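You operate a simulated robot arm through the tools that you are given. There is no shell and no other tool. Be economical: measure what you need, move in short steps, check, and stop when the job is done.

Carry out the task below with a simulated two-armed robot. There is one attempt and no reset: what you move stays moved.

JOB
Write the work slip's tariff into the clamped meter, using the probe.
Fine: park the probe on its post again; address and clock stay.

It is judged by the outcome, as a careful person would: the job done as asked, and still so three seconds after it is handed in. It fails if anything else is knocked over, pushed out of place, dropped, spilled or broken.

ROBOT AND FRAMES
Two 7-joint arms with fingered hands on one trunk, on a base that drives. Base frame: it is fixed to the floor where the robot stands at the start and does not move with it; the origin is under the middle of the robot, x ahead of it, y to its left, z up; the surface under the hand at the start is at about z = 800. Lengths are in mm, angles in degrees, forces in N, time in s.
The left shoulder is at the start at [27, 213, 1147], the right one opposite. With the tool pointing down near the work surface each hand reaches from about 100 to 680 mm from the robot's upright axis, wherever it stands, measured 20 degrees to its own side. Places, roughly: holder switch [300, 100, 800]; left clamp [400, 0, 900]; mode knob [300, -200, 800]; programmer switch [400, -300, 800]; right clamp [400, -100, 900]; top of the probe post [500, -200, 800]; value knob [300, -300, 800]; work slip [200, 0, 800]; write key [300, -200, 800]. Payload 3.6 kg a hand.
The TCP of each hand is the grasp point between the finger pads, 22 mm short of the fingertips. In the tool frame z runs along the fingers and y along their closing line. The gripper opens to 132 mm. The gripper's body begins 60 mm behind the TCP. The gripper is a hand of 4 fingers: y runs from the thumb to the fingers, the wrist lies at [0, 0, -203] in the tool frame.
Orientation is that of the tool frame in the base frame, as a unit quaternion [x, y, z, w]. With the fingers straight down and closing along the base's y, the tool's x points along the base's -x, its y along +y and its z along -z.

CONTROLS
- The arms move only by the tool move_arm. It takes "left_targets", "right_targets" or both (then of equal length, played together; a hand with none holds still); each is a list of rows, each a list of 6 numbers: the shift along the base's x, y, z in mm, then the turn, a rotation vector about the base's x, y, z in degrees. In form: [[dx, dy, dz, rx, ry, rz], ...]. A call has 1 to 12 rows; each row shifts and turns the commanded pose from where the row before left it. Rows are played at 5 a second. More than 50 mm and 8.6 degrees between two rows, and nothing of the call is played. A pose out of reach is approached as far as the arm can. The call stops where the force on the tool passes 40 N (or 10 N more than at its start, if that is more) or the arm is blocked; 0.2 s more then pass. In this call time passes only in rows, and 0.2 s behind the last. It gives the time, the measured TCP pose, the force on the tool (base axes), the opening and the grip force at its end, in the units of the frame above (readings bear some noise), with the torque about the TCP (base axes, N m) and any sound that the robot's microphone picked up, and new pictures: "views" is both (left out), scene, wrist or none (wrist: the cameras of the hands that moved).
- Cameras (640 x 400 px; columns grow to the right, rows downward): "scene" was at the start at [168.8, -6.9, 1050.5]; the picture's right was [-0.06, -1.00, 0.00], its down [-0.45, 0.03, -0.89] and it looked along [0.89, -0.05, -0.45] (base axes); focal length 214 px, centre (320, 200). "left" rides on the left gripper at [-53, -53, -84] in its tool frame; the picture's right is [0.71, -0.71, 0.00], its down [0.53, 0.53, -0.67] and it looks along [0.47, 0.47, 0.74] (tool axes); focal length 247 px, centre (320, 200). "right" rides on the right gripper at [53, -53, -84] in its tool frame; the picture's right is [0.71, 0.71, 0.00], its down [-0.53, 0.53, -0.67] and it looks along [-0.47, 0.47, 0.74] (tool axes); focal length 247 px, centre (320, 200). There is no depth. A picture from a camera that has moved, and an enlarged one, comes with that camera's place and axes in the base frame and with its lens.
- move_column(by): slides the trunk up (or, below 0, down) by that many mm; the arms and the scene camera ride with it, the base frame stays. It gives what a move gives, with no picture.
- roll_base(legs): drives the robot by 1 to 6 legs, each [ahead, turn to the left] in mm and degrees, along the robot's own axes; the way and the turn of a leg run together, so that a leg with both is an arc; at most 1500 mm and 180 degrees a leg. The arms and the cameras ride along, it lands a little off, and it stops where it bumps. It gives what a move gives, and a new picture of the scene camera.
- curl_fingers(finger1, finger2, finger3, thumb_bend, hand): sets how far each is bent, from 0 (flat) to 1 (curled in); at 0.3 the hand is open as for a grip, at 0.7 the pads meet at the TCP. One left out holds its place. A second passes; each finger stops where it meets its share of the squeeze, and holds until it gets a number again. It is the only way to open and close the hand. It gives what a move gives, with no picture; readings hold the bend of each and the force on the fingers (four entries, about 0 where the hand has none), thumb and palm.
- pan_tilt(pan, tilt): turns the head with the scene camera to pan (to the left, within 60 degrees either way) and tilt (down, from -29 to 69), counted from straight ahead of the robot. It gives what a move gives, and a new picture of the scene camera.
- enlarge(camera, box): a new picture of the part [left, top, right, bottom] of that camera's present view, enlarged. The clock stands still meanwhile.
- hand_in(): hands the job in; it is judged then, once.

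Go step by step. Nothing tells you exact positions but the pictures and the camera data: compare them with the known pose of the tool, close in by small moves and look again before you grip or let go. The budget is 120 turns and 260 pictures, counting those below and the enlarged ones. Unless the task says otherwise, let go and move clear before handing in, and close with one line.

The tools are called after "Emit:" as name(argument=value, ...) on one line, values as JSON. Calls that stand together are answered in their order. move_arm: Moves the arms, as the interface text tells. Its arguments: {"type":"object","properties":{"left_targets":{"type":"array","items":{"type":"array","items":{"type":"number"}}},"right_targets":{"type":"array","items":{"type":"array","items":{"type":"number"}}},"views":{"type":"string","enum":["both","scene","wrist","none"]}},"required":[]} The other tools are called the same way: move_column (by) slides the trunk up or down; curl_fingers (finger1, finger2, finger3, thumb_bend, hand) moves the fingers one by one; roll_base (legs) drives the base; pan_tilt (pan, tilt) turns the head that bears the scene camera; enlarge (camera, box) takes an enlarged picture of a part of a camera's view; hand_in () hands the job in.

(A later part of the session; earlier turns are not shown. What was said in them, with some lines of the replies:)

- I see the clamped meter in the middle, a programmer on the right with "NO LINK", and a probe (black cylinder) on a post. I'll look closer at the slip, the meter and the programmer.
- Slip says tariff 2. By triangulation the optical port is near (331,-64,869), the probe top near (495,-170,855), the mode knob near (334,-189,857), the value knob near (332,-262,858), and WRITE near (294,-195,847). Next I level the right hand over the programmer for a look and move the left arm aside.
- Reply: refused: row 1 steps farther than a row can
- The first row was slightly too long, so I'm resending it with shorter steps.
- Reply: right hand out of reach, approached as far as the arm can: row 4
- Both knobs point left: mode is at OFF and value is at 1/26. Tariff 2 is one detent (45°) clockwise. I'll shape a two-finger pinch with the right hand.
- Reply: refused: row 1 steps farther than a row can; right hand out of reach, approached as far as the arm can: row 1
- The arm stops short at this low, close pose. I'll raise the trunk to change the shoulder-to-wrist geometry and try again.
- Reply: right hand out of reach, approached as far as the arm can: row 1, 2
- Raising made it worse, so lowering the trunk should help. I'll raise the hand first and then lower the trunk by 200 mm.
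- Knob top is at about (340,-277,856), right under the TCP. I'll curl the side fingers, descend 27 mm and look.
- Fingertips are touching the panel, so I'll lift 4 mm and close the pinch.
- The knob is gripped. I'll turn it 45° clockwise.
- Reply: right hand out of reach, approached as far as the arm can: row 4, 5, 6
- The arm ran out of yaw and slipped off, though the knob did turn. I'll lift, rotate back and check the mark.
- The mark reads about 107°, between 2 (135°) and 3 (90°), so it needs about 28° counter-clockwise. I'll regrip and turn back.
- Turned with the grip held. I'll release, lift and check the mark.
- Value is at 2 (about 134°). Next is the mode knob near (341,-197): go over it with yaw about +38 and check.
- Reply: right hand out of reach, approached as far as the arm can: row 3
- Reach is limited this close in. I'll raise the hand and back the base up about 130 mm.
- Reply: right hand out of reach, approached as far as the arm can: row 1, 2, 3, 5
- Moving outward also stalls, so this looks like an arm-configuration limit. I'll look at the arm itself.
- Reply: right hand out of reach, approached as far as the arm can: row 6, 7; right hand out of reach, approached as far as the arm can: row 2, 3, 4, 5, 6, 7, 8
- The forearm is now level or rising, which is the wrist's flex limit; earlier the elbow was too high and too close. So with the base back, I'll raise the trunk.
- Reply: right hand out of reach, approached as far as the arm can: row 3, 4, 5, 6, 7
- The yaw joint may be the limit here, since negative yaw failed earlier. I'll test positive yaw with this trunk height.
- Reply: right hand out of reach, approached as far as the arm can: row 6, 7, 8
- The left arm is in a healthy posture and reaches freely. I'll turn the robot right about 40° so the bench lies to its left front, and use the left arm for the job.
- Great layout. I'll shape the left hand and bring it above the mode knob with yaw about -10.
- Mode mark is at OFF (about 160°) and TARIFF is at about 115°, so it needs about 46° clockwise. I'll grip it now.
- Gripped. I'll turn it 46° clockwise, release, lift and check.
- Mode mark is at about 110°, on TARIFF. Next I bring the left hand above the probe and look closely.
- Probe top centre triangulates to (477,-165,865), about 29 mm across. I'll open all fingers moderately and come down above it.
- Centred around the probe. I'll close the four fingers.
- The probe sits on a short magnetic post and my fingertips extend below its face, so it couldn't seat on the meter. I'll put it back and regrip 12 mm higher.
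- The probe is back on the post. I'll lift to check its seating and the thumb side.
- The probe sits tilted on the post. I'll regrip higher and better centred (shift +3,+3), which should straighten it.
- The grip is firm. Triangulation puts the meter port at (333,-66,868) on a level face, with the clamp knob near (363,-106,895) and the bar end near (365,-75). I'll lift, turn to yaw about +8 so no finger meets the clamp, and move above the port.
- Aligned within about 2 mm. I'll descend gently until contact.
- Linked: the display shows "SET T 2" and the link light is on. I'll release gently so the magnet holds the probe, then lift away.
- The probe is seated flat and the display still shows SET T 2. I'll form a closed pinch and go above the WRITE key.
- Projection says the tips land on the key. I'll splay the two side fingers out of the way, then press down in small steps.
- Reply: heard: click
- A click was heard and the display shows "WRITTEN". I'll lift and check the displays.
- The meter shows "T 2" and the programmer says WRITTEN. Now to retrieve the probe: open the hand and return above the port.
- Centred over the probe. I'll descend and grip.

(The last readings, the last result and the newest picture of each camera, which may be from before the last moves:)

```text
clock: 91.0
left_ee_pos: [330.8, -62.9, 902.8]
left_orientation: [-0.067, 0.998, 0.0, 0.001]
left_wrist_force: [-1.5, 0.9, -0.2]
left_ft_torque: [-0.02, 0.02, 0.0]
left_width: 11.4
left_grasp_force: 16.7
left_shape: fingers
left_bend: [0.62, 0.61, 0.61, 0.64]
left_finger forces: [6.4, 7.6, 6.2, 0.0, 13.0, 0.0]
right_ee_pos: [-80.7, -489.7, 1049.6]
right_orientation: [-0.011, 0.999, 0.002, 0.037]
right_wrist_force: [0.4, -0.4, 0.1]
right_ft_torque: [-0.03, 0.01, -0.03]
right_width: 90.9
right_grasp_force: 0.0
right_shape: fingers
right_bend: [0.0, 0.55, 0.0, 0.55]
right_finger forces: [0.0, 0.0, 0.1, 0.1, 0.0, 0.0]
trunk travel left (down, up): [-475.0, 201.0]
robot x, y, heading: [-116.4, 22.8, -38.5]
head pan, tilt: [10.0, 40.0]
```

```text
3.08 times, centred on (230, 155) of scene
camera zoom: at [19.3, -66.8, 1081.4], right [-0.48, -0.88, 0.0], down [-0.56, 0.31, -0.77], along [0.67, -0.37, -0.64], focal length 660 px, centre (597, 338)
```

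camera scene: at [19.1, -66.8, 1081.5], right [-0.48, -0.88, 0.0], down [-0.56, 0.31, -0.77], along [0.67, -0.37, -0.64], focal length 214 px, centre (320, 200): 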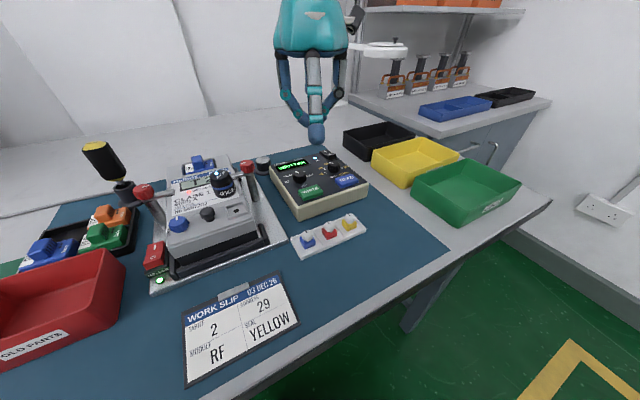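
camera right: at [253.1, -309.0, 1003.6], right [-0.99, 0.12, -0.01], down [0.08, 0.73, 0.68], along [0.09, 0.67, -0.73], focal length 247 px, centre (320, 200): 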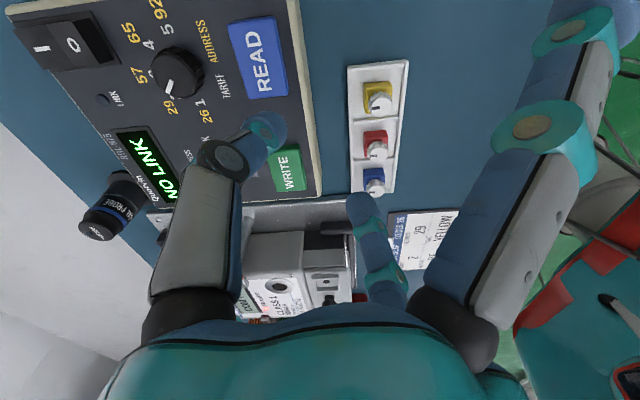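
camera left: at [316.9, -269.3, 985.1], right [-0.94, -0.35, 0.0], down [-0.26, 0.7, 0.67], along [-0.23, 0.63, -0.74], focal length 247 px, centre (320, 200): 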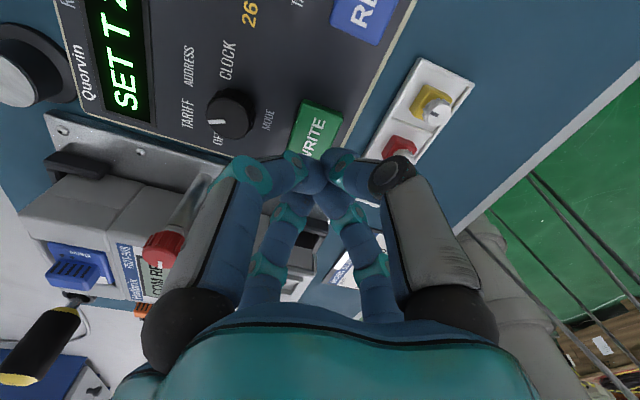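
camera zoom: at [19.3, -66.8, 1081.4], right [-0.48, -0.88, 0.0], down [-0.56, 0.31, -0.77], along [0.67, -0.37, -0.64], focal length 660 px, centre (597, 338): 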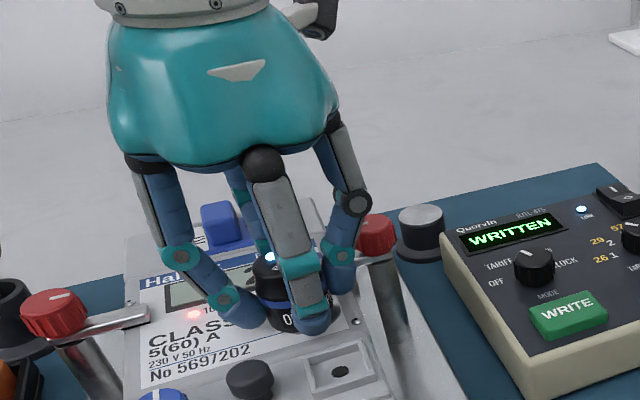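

Gripped identically to before. I'll lift and carry it back over the post.

Emit:
move_arm(left_targets=[[0, 0, 20, 0, 0, 0], [0, 0, 45, 0, 0, 0], [23, -14, 0, 0, 0, 0], [25, -17, 0, 0, 0, 0], [25, -17, 0, 0, 0, -7.7], [25, -17, 0, 0, 0, -7.7], [25, -16, 0, 0, 0, -7.7], [15, -10, 0, 0, 0, -7.7], [10, -8, 0, 0, 0, -7.7], [0, 0, 0, 0, 0, -7.7]], views="both")

Emit:
enlarge(camera="left", box=[220, 60, 420, 260])

Emit:
enlarge(camera="scene", box=[190, 50, 310, 190])

```text
clock: 93.2
left_ee_pos: [479.6, -163.5, 968.6]
left_orientation: [0.332, 0.943, 0.0, -0.001]
left_wrist_force: [-0.2, 0.5, -0.7]
left_ft_torque: [-0.02, 0.02, -0.01]
left_width: 11.3
left_grasp_force: 16.4
left_shape: fingers
left_bend: [0.62, 0.61, 0.61, 0.64]
left_finger forces: [6.4, 7.5, 6.1, 0.1, 13.1, 0.0]
right_ee_pos: [-81.2, -490.3, 1050.5]
right_orientation: [-0.011, 0.999, 0.001, 0.037]
right_wrist_force: [0.2, 0.6, -0.9]
right_ft_torque: [0.04, -0.02, -0.03]
right_width: 90.6
right_grasp_force: 0.0
right_shape: fingers
right_bend: [0.0, 0.55, 0.0, 0.55]
right_finger forces: [0.0, 0.0, 0.1, 0.0, 0.0, 0.0]
trunk travel left (down, up): [-475.0, 201.0]
robot x, y, heading: [-117.2, 22.2, -38.5]
head pan, tilt: [10.0, 40.0]
camera scene: at [19.4, -66.7, 1081.4], right [-0.48, -0.88, 0.0], down [-0.56, 0.31, -0.77], along [0.67, -0.37, -0.64], focal length 214 px, centre (320, 200)
camera left: at [487.0, -238.3, 1052.2], right [-0.99, -0.11, 0.0], down [-0.08, 0.74, 0.67], along [-0.07, 0.66, -0.74], focal length 247 px, centre (320, 200)
```

scene: 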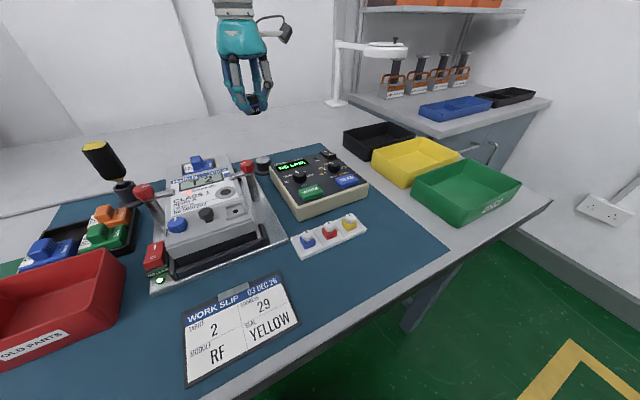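
left: 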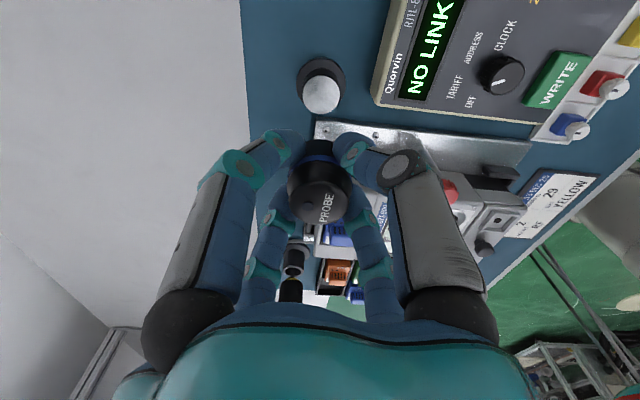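

```text
2.00 times, centred on (320, 160) of left
camera zoom: at [487.0, -238.3, 1052.2], right [-0.99, -0.11, 0.0], down [-0.08, 0.74, 0.67], along [-0.07, 0.66, -0.74], focal length 494 px, centre (320, 280)
```

zoom: 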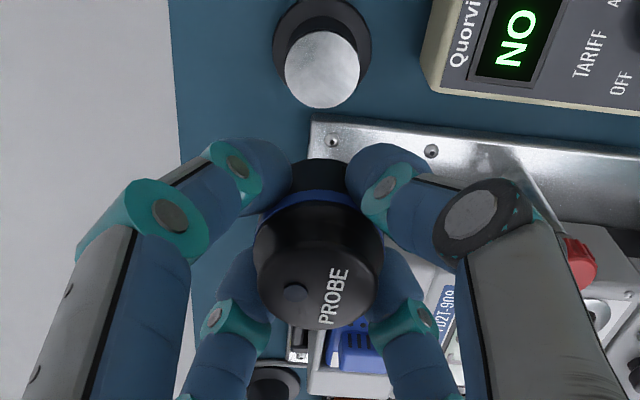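

```text
2.86 times, centred on (250, 120) of scene
camera zoom: at [19.4, -66.7, 1081.4], right [-0.48, -0.88, 0.0], down [-0.56, 0.31, -0.77], along [0.67, -0.37, -0.64], focal length 613 px, centre (520, 429)
```

zoom: 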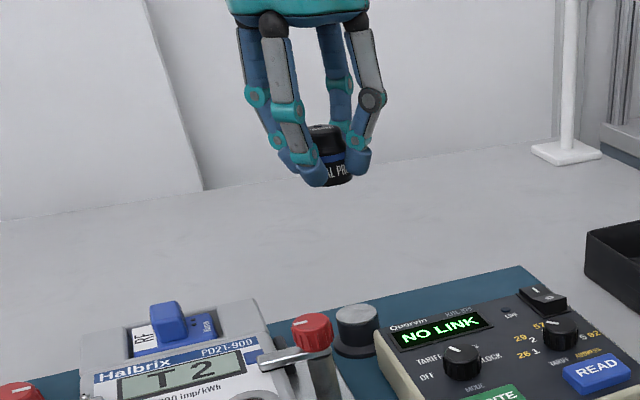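

Probe hangs vertical over the post. I'll lower to about 18 mm above the post and compare.

Emit:
move_arm(left_targets=[[0, 0, -45, 0, 0, 0], [0, 0, -45, 0, 0, 0]], views="none")

Emit:
enlarge(camera="left", box=[240, 60, 400, 220])

Emit:
enlarge(camera="scene", box=[215, 110, 295, 190])

```text
clock: 93.8
left_ee_pos: [477.2, -164.5, 876.8]
left_orientation: [0.33, 0.944, 0.0, 0.0]
left_wrist_force: [-0.2, 0.4, -0.8]
left_ft_torque: [0.04, -0.02, -0.02]
left_width: 11.4
left_grasp_force: 16.3
left_shape: fingers
left_bend: [0.62, 0.61, 0.61, 0.64]
left_finger forces: [6.5, 7.6, 6.1, 0.0, 12.9, 0.1]
right_ee_pos: [-81.4, -490.2, 1048.6]
right_orientation: [-0.009, 0.999, 0.002, 0.035]
right_wrist_force: [-0.3, -0.2, -0.2]
right_ft_torque: [-0.03, 0.02, -0.02]
right_width: 90.5
right_grasp_force: 0.1
right_shape: fingers
right_bend: [0.0, 0.55, 0.0, 0.55]
right_finger forces: [0.0, 0.0, 0.0, 0.1, 0.0, 0.1]
trunk travel left (down, up): [-475.0, 201.0]
robot x, y, heading: [-120.4, 22.5, -38.6]
head pan, tilt: [10.0, 40.0]
```

```text
2.50 times, centred on (320, 140) of left
camera zoom: at [485.4, -238.8, 960.2], right [-0.99, -0.11, 0.0], down [-0.08, 0.74, 0.67], along [-0.07, 0.66, -0.74], focal length 617 px, centre (320, 350)
```

zoom: 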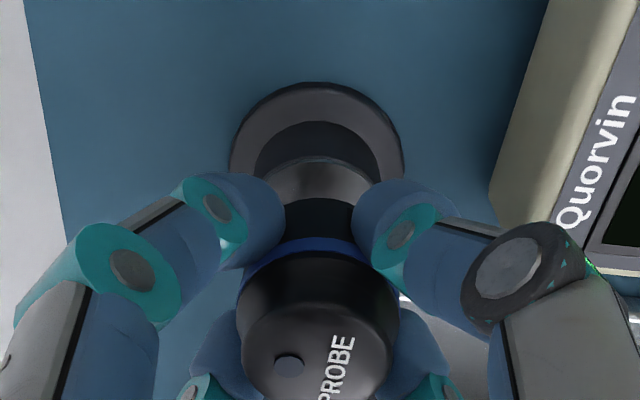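

```text
5.00 times, centred on (255, 150) of scene
camera zoom: at [19.6, -67.1, 1081.3], right [-0.48, -0.88, 0.0], down [-0.57, 0.31, -0.77], along [0.67, -0.37, -0.64], focal length 1072 px, centre (645, 450)
```

zoom: 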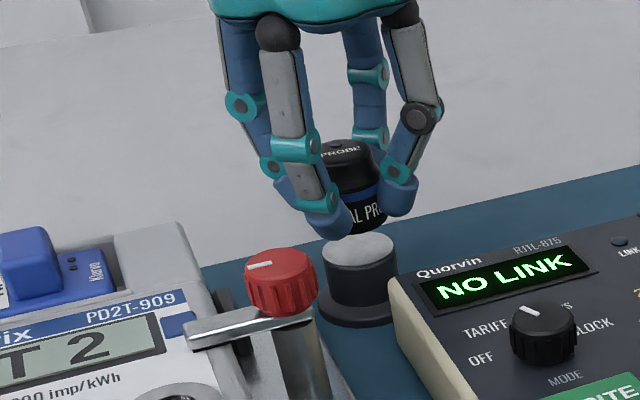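

Both cameras suggest shifting about +1, +2 mm. I'll adjust and descend nearly to contact.

Emit:
move_arm(left_targets=[[1, 2, 0, 0, 0, 0], [0, 0, -8, 0, 0, 0], [0, 0, -4, 0, 0, 0]], views="none")

Emit:
enlarge(camera="left", box=[240, 60, 400, 220])

Emit:
enlarge(camera="scene", box=[235, 130, 285, 180])

```text
clock: 94.6
left_ee_pos: [479.9, -161.3, 864.6]
left_orientation: [0.331, 0.944, 0.0, 0.0]
left_wrist_force: [0.3, 0.3, -1.6]
left_ft_torque: [0.01, -0.01, 0.0]
left_width: 11.5
left_grasp_force: 16.6
left_shape: fingers
left_bend: [0.62, 0.61, 0.61, 0.64]
left_finger forces: [6.5, 7.6, 6.1, 0.1, 12.9, 0.1]
right_ee_pos: [-80.7, -491.0, 1047.9]
right_orientation: [-0.011, 0.999, 0.002, 0.034]
right_wrist_force: [-0.6, -0.4, 0.5]
right_ft_torque: [0.01, 0.03, -0.01]
right_width: 90.5
right_grasp_force: 0.2
right_shape: fingers
right_bend: [0.0, 0.55, 0.0, 0.55]
right_finger forces: [0.1, 0.0, 0.0, 0.0, 0.0, 0.0]
trunk travel left (down, up): [-475.0, 201.0]
robot x, y, heading: [-115.1, 22.4, -38.4]
head pan, tilt: [10.0, 40.0]
```

```text
2.50 times, centred on (320, 140) of left
camera zoom: at [487.3, -236.1, 949.2], right [-0.99, -0.11, 0.0], down [-0.08, 0.74, 0.67], along [-0.07, 0.66, -0.74], focal length 617 px, centre (320, 350)
```

zoom: 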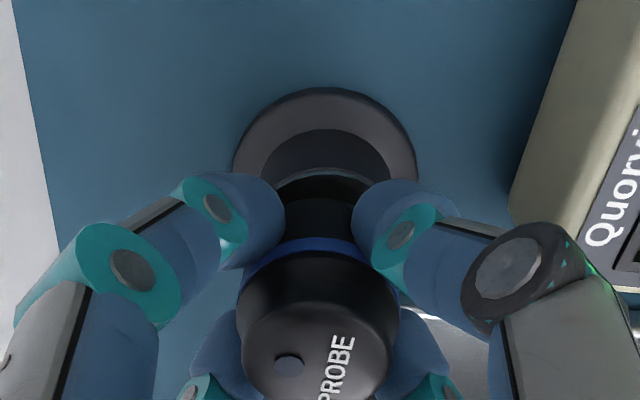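

```text
8.00 times, centred on (260, 155) of scene
camera zoom: at [19.5, -66.9, 1081.4], right [-0.48, -0.88, 0.0], down [-0.56, 0.31, -0.77], along [0.67, -0.37, -0.64], focal length 1716 px, centre (800, 560)
```

zoom: 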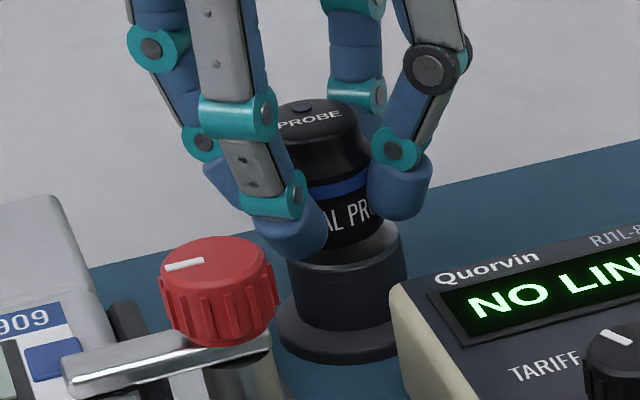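

Emit:
move_arm(left_targets=[[-1.3, 0, -2, 0, 0, 0], [0, 0, -2, 0, 0, 0], [0, 0, -1, 0, 0, 0]], views="none")

Emit:
enlarge(camera="left", box=[240, 60, 400, 220])

Emit:
enlarge(camera="scene", box=[235, 130, 285, 180])

```text
clock: 95.4
left_ee_pos: [477.5, -160.8, 860.6]
left_orientation: [0.33, 0.944, 0.0, 0.0]
left_wrist_force: [0.7, 0.4, 2.1]
left_ft_torque: [0.05, -0.02, 0.0]
left_width: 11.6
left_grasp_force: 17.4
left_shape: fingers
left_bend: [0.62, 0.61, 0.61, 0.64]
left_finger forces: [6.9, 7.9, 6.4, 0.1, 12.8, 0.1]
right_ee_pos: [-79.9, -490.0, 1048.3]
right_orientation: [-0.01, 0.999, 0.003, 0.035]
right_wrist_force: [-0.2, -0.2, -0.8]
right_ft_torque: [-0.01, -0.01, 0.03]
right_width: 90.5
right_grasp_force: 0.1
right_shape: fingers
right_bend: [0.0, 0.55, 0.0, 0.55]
right_finger forces: [0.0, 0.1, 0.1, 0.1, 0.0, 0.0]
trunk travel left (down, up): [-475.0, 201.0]
robot x, y, heading: [-119.6, 24.3, -38.4]
head pan, tilt: [10.0, 40.0]
```

```text
2.50 times, centred on (320, 140) of left
camera zoom: at [485.8, -236.0, 944.6], right [-0.99, -0.11, 0.0], down [-0.08, 0.74, 0.67], along [-0.07, 0.66, -0.74], focal length 617 px, centre (320, 350)
```

zoom: 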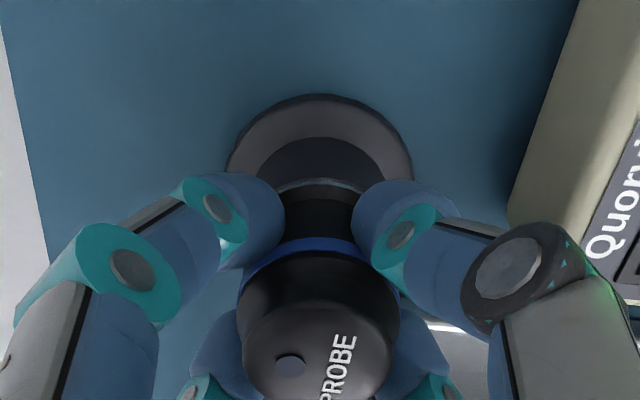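

```text
8.00 times, centred on (260, 155) of scene
camera zoom: at [19.3, -66.8, 1081.5], right [-0.48, -0.88, 0.0], down [-0.56, 0.31, -0.77], along [0.67, -0.37, -0.64], focal length 1716 px, centre (800, 560)
```

zoom: 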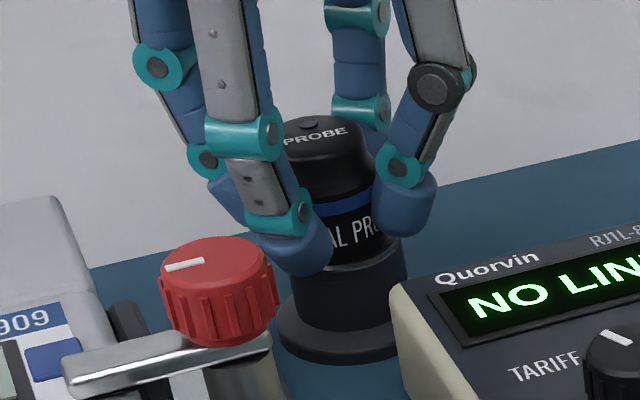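

It's seated with light contact, so I'll release gradually and lift.

Emit:
curl_fingers(hand="left", finger1=0.59, finger2=0.58, finger3=0.58, thumb_bend=0.61)

Emit:
curl_fingers(hand="left", finger1=0.5, finger2=0.5, finger3=0.5, thumb_bend=0.5)

Emit:
move_arm(left_targets=[[0, 0, 30, 0, 0, 0], [0, 0, 40, 0, 0, 0], [0, 0, 40, 0, 0, 0]], views="wrist")

Emit:
enlarge(camera="left", box=[260, 50, 380, 170])

Emit:
enlarge(camera="scene", box=[235, 130, 285, 180])

```text
clock: 96.4
left_ee_pos: [478.1, -161.1, 860.1]
left_orientation: [0.331, 0.944, 0.0, 0.0]
left_wrist_force: [-0.5, -0.6, -1.3]
left_ft_torque: [-0.02, 0.0, -0.03]
left_width: 16.4
left_grasp_force: 0.0
left_shape: fingers
left_bend: [0.59, 0.57, 0.57, 0.61]
left_finger forces: [0.0, 0.0, 0.0, 0.0, 0.0, 0.0]
right_ee_pos: [-80.0, -489.8, 1049.6]
right_orientation: [-0.01, 0.999, 0.002, 0.035]
right_wrist_force: [-0.4, -0.5, -0.4]
right_ft_torque: [-0.01, -0.02, -0.03]
right_width: 90.5
right_grasp_force: 0.2
right_shape: fingers
right_bend: [0.0, 0.55, 0.0, 0.55]
right_finger forces: [0.0, 0.0, 0.0, 0.0, 0.0, 0.0]
trunk travel left (down, up): [-475.0, 201.0]
robot x, y, heading: [-117.3, 20.9, -38.5]
head pan, tilt: [10.0, 40.0]
```

```text
clock: 97.4
left_ee_pos: [478.7, -161.2, 859.9]
left_orientation: [0.33, 0.944, 0.0, 0.0]
left_wrist_force: [-0.4, 0.5, 0.1]
left_ft_torque: [0.01, 0.0, 0.02]
left_width: 40.4
left_grasp_force: 0.1
left_shape: fingers
left_bend: [0.5, 0.5, 0.5, 0.5]
left_finger forces: [0.1, 0.0, 0.0, 0.0, 0.0, 0.0]
right_ee_pos: [-81.3, -489.0, 1048.1]
right_orientation: [-0.01, 0.999, 0.002, 0.036]
right_wrist_force: [-1.0, -0.3, 0.2]
right_ft_torque: [0.01, -0.01, -0.03]
right_width: 90.5
right_grasp_force: 0.1
right_shape: fingers
right_bend: [0.0, 0.55, 0.0, 0.55]
right_finger forces: [0.0, 0.0, 0.0, 0.1, 0.1, 0.1]
trunk travel left (down, up): [-475.0, 201.0]
robot x, y, heading: [-117.2, 22.3, -38.7]
head pan, tilt: [10.0, 40.0]
```

```text
clock: 98.2
left_ee_pos: [476.0, -162.4, 972.0]
left_orientation: [0.331, 0.944, 0.0, 0.0]
left_wrist_force: [-0.9, 0.1, 1.5]
left_ft_torque: [-0.01, 0.02, 0.01]
left_width: 40.0
left_grasp_force: 0.1
left_shape: fingers
left_bend: [0.5, 0.5, 0.5, 0.5]
left_finger forces: [0.1, 0.0, 0.1, 0.0, 0.0, 0.0]
right_ee_pos: [-80.9, -490.2, 1049.4]
right_orientation: [-0.011, 0.999, 0.003, 0.035]
right_wrist_force: [-0.1, 0.1, 0.6]
right_ft_torque: [-0.01, 0.03, -0.02]
right_width: 90.7
right_grasp_force: 0.1
right_shape: fingers
right_bend: [0.0, 0.55, 0.0, 0.55]
right_finger forces: [0.1, 0.0, 0.0, 0.0, 0.1, 0.0]
trunk travel left (down, up): [-475.0, 201.0]
robot x, y, heading: [-119.3, 21.4, -38.6]
head pan, tilt: [10.0, 40.0]
camera left: at [484.7, -236.4, 1055.3], right [-0.99, -0.11, 0.0], down [-0.08, 0.74, 0.67], along [-0.07, 0.66, -0.74], focal length 247 px, centre (320, 200)
```

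left: 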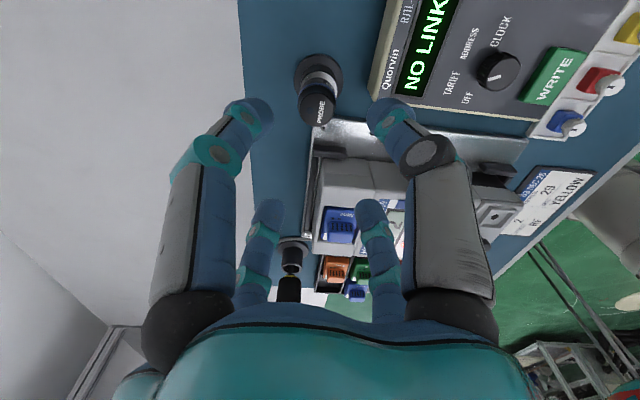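

```text
3.33 times, centred on (320, 110) of left
camera zoom: at [484.7, -236.4, 1055.3], right [-0.99, -0.11, 0.0], down [-0.08, 0.74, 0.67], along [-0.07, 0.66, -0.74], focal length 823 px, centre (320, 500)
```

zoom: 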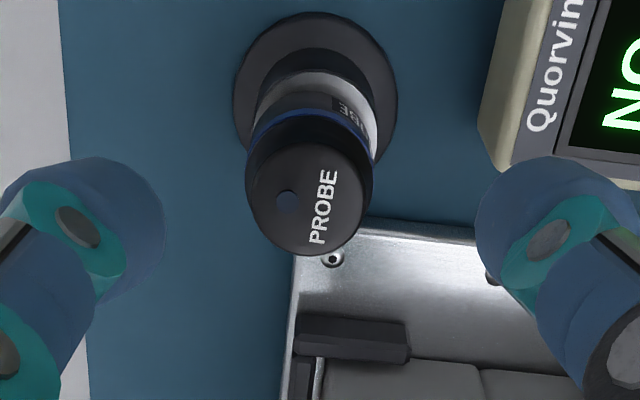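

```text
8.00 times, centred on (260, 155) of scene
camera zoom: at [19.0, -66.8, 1081.5], right [-0.48, -0.88, 0.0], down [-0.56, 0.31, -0.77], along [0.67, -0.37, -0.64], focal length 1716 px, centre (800, 560)
```

zoom: 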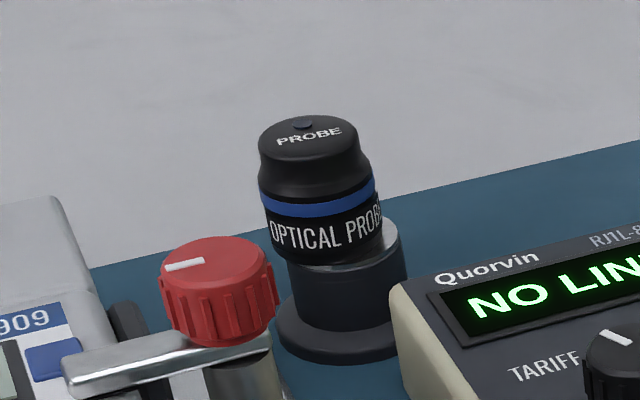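

The probe parked about 6 mm off-centre on the post toward +y. I'll regrip, lift slightly, shift (-1.5,-6) and set it down centred.

Emit:
move_arm(left_targets=[[0, 0, -40, 0, 0, 0], [0, 0, -40, 0, 0, 0], [0, 0, -20, 0, 0, 0], [0, 0, -9, 0, 0, 0]], views="none")

Emit:
curl_fingers(hand="left", finger1=0.58, finger2=0.58, finger3=0.58, thumb_bend=0.6)

Emit:
curl_fingers(hand="left", finger1=0.75, finger2=0.75, finger3=0.75, thumb_bend=0.75)

Emit:
move_arm(left_targets=[[0, 0, 6, 0, 0, 0], [-1.5, -6, 0, 0, 0, 0]], views="none")

Emit:
enlarge(camera="scene", box=[235, 130, 285, 180])

Emit:
enlarge(camera="left", box=[240, 60, 400, 220])

```text
clock: 99.2
left_ee_pos: [478.5, -161.4, 861.8]
left_orientation: [0.33, 0.944, 0.0, 0.001]
left_wrist_force: [0.1, -0.2, 0.1]
left_ft_torque: [0.04, 0.0, 0.02]
left_width: 40.3
left_grasp_force: 0.0
left_shape: fingers
left_bend: [0.5, 0.5, 0.5, 0.5]
left_finger forces: [0.1, 0.0, 0.1, 0.1, 0.0, 0.1]
right_ee_pos: [-80.1, -489.3, 1049.6]
right_orientation: [-0.01, 0.999, 0.002, 0.035]
right_wrist_force: [0.8, 0.0, 0.7]
right_ft_torque: [-0.01, 0.01, -0.02]
right_width: 90.8
right_grasp_force: 0.0
right_shape: fingers
right_bend: [0.0, 0.55, 0.0, 0.55]
right_finger forces: [0.0, 0.0, 0.1, 0.0, 0.0, 0.0]
trunk travel left (down, up): [-475.0, 201.0]
robot x, y, heading: [-114.8, 22.9, -38.5]
head pan, tilt: [10.0, 40.0]
```

```text
clock: 100.2
left_ee_pos: [478.3, -160.8, 862.5]
left_orientation: [0.33, 0.944, 0.001, 0.0]
left_wrist_force: [0.7, 0.3, 0.5]
left_ft_torque: [-0.04, 0.01, 0.01]
left_width: 21.3
left_grasp_force: 0.1
left_shape: fingers
left_bend: [0.57, 0.57, 0.57, 0.6]
left_finger forces: [0.1, 0.0, 0.1, 0.1, 0.0, 0.1]
right_ee_pos: [-81.0, -490.5, 1048.7]
right_orientation: [-0.011, 0.999, 0.002, 0.036]
right_wrist_force: [0.0, 0.2, -0.8]
right_ft_torque: [0.0, -0.02, -0.02]
right_width: 90.4
right_grasp_force: 0.1
right_shape: fingers
right_bend: [0.0, 0.55, 0.0, 0.55]
right_finger forces: [0.1, 0.1, 0.1, 0.0, 0.1, 0.0]
trunk travel left (down, up): [-475.0, 201.0]
robot x, y, heading: [-115.7, 21.0, -38.7]
head pan, tilt: [10.0, 40.0]
```

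```text
clock: 101.2
left_ee_pos: [478.8, -162.5, 861.6]
left_orientation: [0.33, 0.944, 0.0, 0.001]
left_wrist_force: [-0.9, -1.0, -0.4]
left_ft_torque: [-0.03, -0.01, 0.02]
left_width: 9.4
left_grasp_force: 15.2
left_shape: fingers
left_bend: [0.62, 0.59, 0.61, 0.66]
left_finger forces: [5.7, 7.6, 6.2, 0.1, 11.1, 0.0]
right_ee_pos: [-81.1, -489.0, 1048.9]
right_orientation: [-0.01, 0.999, 0.003, 0.036]
right_wrist_force: [0.3, 0.3, -0.8]
right_ft_torque: [-0.02, -0.04, -0.03]
right_width: 90.7
right_grasp_force: 0.1
right_shape: fingers
right_bend: [0.0, 0.55, 0.0, 0.55]
right_finger forces: [0.1, 0.0, 0.0, 0.0, 0.0, 0.0]
trunk travel left (down, up): [-475.0, 201.0]
robot x, y, heading: [-115.0, 23.6, -38.6]
head pan, tilt: [10.0, 40.0]
```

```text
clock: 101.8
left_ee_pos: [475.5, -166.4, 867.3]
left_orientation: [0.33, 0.944, 0.0, 0.0]
left_wrist_force: [-0.1, -0.2, -0.8]
left_ft_torque: [-0.02, 0.01, -0.02]
left_width: 9.1
left_grasp_force: 15.2
left_shape: fingers
left_bend: [0.62, 0.59, 0.61, 0.66]
left_finger forces: [5.5, 7.4, 6.0, 0.0, 11.0, 0.1]
right_ee_pos: [-79.2, -489.3, 1048.1]
right_orientation: [-0.011, 0.999, 0.002, 0.035]
right_wrist_force: [0.4, 1.0, 0.3]
right_ft_torque: [0.0, 0.0, -0.01]
right_width: 90.5
right_grasp_force: 0.0
right_shape: fingers
right_bend: [0.0, 0.55, 0.0, 0.55]
right_finger forces: [0.0, 0.0, 0.0, 0.0, 0.0, 0.0]
trunk travel left (down, up): [-475.0, 201.0]
robot x, y, heading: [-114.4, 20.0, -38.7]
head pan, tilt: [10.0, 40.0]
```

```text
8.00 times, centred on (260, 155) of scene
camera zoom: at [19.5, -67.2, 1081.4], right [-0.48, -0.88, 0.0], down [-0.56, 0.31, -0.77], along [0.67, -0.37, -0.64], focal length 1716 px, centre (800, 560)
```

zoom: 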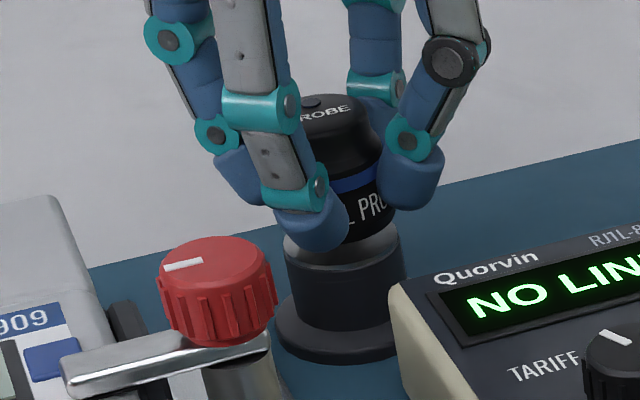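

```text
2.50 times, centred on (320, 140) of left
camera zoom: at [484.7, -241.9, 951.1], right [-0.99, -0.11, 0.0], down [-0.08, 0.74, 0.67], along [-0.07, 0.66, -0.74], focal length 617 px, centre (320, 350)
```

zoom: 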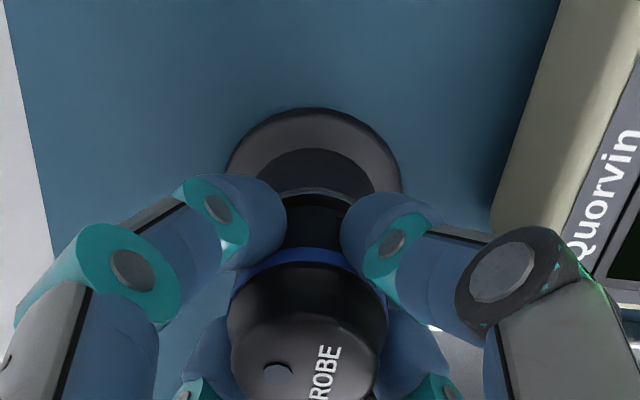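

Now centred in both views. I'll lower onto the post, release and lift.

Emit:
move_arm(left_targets=[[0, 0, -3, 0, 0, 0], [0, 0, -2, 0, 0, 0], [0, 0, -1.5, 0, 0, 0]], views="none")

Emit:
curl_fingers(hand="left", finger1=0.59, finger2=0.56, finger3=0.58, thumb_bend=0.63)

Emit:
curl_fingers(hand="left", finger1=0.5, finger2=0.5, finger3=0.5, thumb_bend=0.5)

Emit:
move_arm(left_targets=[[0, 0, 30, 0, 0, 0], [0, 0, 40, 0, 0, 0], [0, 0, 40, 0, 0, 0]], views="scene")

Emit:
enlarge(camera="left", box=[260, 50, 380, 170])

Emit:
enlarge(camera="scene", box=[235, 130, 285, 180])

```text
clock: 102.6
left_ee_pos: [476.0, -166.9, 860.8]
left_orientation: [0.33, 0.944, 0.0, -0.001]
left_wrist_force: [-0.7, 1.6, 2.9]
left_ft_torque: [0.05, 0.01, 0.01]
left_width: 9.1
left_grasp_force: 15.2
left_shape: fingers
left_bend: [0.62, 0.59, 0.61, 0.66]
left_finger forces: [5.6, 7.5, 6.6, 0.0, 11.2, 0.1]
right_ee_pos: [-80.9, -490.7, 1048.7]
right_orientation: [-0.01, 0.999, 0.002, 0.035]
right_wrist_force: [-0.7, -0.9, 0.7]
right_ft_torque: [0.01, -0.02, 0.02]
right_width: 90.8
right_grasp_force: 0.1
right_shape: fingers
right_bend: [0.0, 0.55, 0.0, 0.55]
right_finger forces: [0.0, 0.0, 0.0, 0.1, 0.1, 0.0]
trunk travel left (down, up): [-475.0, 201.0]
robot x, y, heading: [-112.1, 22.6, -38.8]
head pan, tilt: [10.0, 40.0]
```

```text
clock: 103.6
left_ee_pos: [476.9, -167.9, 861.6]
left_orientation: [0.331, 0.944, 0.0, 0.0]
left_wrist_force: [0.3, 0.2, -0.3]
left_ft_torque: [-0.04, 0.01, -0.02]
left_width: 14.6
left_grasp_force: 0.1
left_shape: fingers
left_bend: [0.59, 0.56, 0.57, 0.63]
left_finger forces: [0.0, 0.1, 0.0, 0.0, 0.0, 0.1]
right_ee_pos: [-80.0, -490.0, 1048.0]
right_orientation: [-0.011, 0.999, 0.002, 0.036]
right_wrist_force: [-0.6, 0.8, 0.3]
right_ft_torque: [-0.02, 0.0, -0.01]
right_width: 90.6
right_grasp_force: 0.1
right_shape: fingers
right_bend: [0.0, 0.55, 0.0, 0.55]
right_finger forces: [0.0, 0.1, 0.0, 0.0, 0.0, 0.1]
trunk travel left (down, up): [-475.0, 201.0]
robot x, y, heading: [-116.3, 22.4, -38.6]
head pan, tilt: [10.0, 40.0]
```

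```text
clock: 104.6
left_ee_pos: [476.9, -167.5, 861.3]
left_orientation: [0.331, 0.944, 0.0, 0.0]
left_wrist_force: [-0.5, -0.8, -0.6]
left_ft_torque: [0.02, -0.05, -0.03]
left_width: 40.4
left_grasp_force: 0.1
left_shape: fingers
left_bend: [0.5, 0.5, 0.5, 0.5]
left_finger forces: [0.0, 0.1, 0.1, 0.0, 0.0, 0.0]
right_ee_pos: [-80.4, -490.0, 1048.6]
right_orientation: [-0.01, 0.999, 0.002, 0.035]
right_wrist_force: [-0.5, 1.0, 0.2]
right_ft_torque: [-0.02, 0.01, 0.0]
right_width: 90.5
right_grasp_force: 0.0
right_shape: fingers
right_bend: [0.0, 0.55, 0.0, 0.55]
right_finger forces: [0.0, 0.0, 0.0, 0.0, 0.0, 0.1]
trunk travel left (down, up): [-475.0, 201.0]
robot x, y, heading: [-117.0, 19.5, -38.6]
head pan, tilt: [10.0, 40.0]
```

```text
clock: 105.4
left_ee_pos: [476.2, -167.8, 970.7]
left_orientation: [0.331, 0.944, -0.001, 0.0]
left_wrist_force: [0.8, -0.1, 0.0]
left_ft_torque: [0.01, 0.01, 0.01]
left_width: 40.5
left_grasp_force: 0.0
left_shape: fingers
left_bend: [0.5, 0.5, 0.5, 0.5]
left_finger forces: [0.0, 0.0, 0.1, 0.1, 0.0, 0.0]
right_ee_pos: [-81.2, -489.2, 1048.8]
right_orientation: [-0.01, 0.999, 0.002, 0.036]
right_wrist_force: [-0.1, -1.2, 0.2]
right_ft_torque: [-0.04, 0.0, -0.03]
right_width: 90.5
right_grasp_force: 0.1
right_shape: fingers
right_bend: [0.0, 0.55, 0.0, 0.55]
right_finger forces: [0.0, 0.0, 0.1, 0.0, 0.0, 0.0]
trunk travel left (down, up): [-475.0, 201.0]
robot x, y, heading: [-115.4, 26.1, -38.4]
head pan, tilt: [10.0, 40.0]
camera scene: at [19.0, -66.8, 1081.5], right [-0.48, -0.88, 0.0], down [-0.56, 0.31, -0.77], along [0.67, -0.37, -0.64], focal length 214 px, centre (320, 200)
```

scene: 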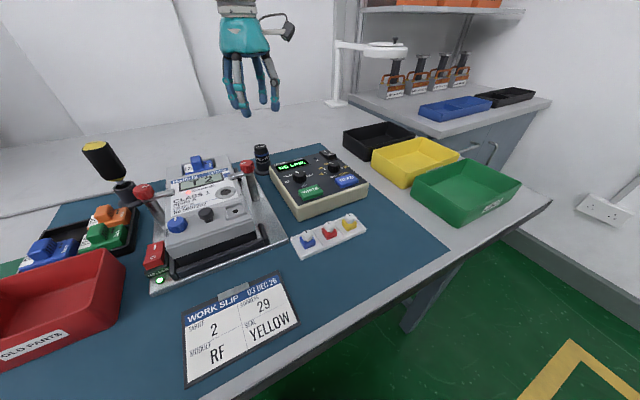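

```text
3.33 times, centred on (320, 110) of left
camera zoom: at [484.6, -243.2, 1054.9], right [-0.99, -0.11, 0.0], down [-0.08, 0.74, 0.67], along [-0.07, 0.66, -0.74], focal length 823 px, centre (320, 500)
```

zoom: 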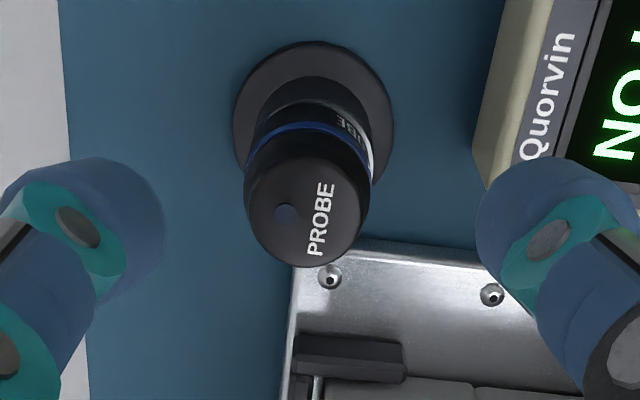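

```text
8.00 times, centred on (260, 155) of scene
camera zoom: at [19.0, -66.8, 1081.5], right [-0.48, -0.88, 0.0], down [-0.56, 0.31, -0.77], along [0.67, -0.37, -0.64], focal length 1716 px, centre (800, 560)
```

zoom: 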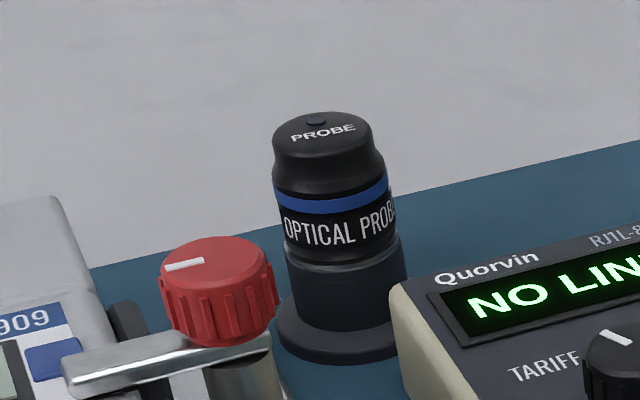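

The probe is upright and centred on its post. I'll raise the hand clear and take a last look at the meter.

Emit:
move_arm(left_targets=[[-20, 0, 40, 0, 0, 0], [-30, 0, 30, 0, 0, 0]], views="none")

Emit:
enlarge(camera="scene", box=[120, 120, 380, 280])

```text
clock: 106.0
left_ee_pos: [425.4, -169.2, 1041.3]
left_orientation: [0.33, 0.944, 0.0, 0.0]
left_wrist_force: [0.8, 0.4, 1.2]
left_ft_torque: [0.01, -0.02, 0.03]
left_width: 40.6
left_grasp_force: 0.1
left_shape: fingers
left_bend: [0.5, 0.5, 0.5, 0.5]
left_finger forces: [0.0, 0.0, 0.1, 0.0, 0.0, 0.0]
right_ee_pos: [-80.3, -490.5, 1049.5]
right_orientation: [-0.01, 0.999, 0.002, 0.035]
right_wrist_force: [0.1, -0.1, 0.4]
right_ft_torque: [0.02, 0.03, 0.02]
right_width: 90.2
right_grasp_force: 0.1
right_shape: fingers
right_bend: [0.0, 0.55, 0.0, 0.55]
right_finger forces: [0.0, 0.1, 0.0, 0.0, 0.0, 0.0]
trunk travel left (down, up): [-475.0, 201.0]
robot x, y, heading: [-114.7, 22.1, -38.6]
head pan, tilt: [10.0, 40.0]
```

```text
2.46 times, centred on (250, 200) of scene
camera zoom: at [19.2, -67.0, 1081.4], right [-0.48, -0.88, 0.0], down [-0.56, 0.31, -0.77], along [0.67, -0.37, -0.64], focal length 528 px, centre (492, 200)
```

zoom: 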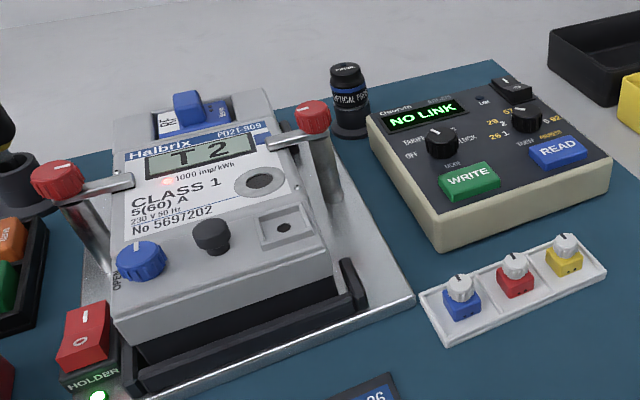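

The meter shows T 2, the probe stands on its post, nothing else has moved and both hands are clear, so I'm handing in.

Emit:
hand_in()

```text
The job is handed in.
```

Tariff 2 is written into the clamped meter: the programmer showed WRITTEN and the meter shows T 2. The probe is back upright on its post, within about 2 mm of centre, and I wrote nothing to the address or clock; the programmer's knobs are still at TARIFF and 2.
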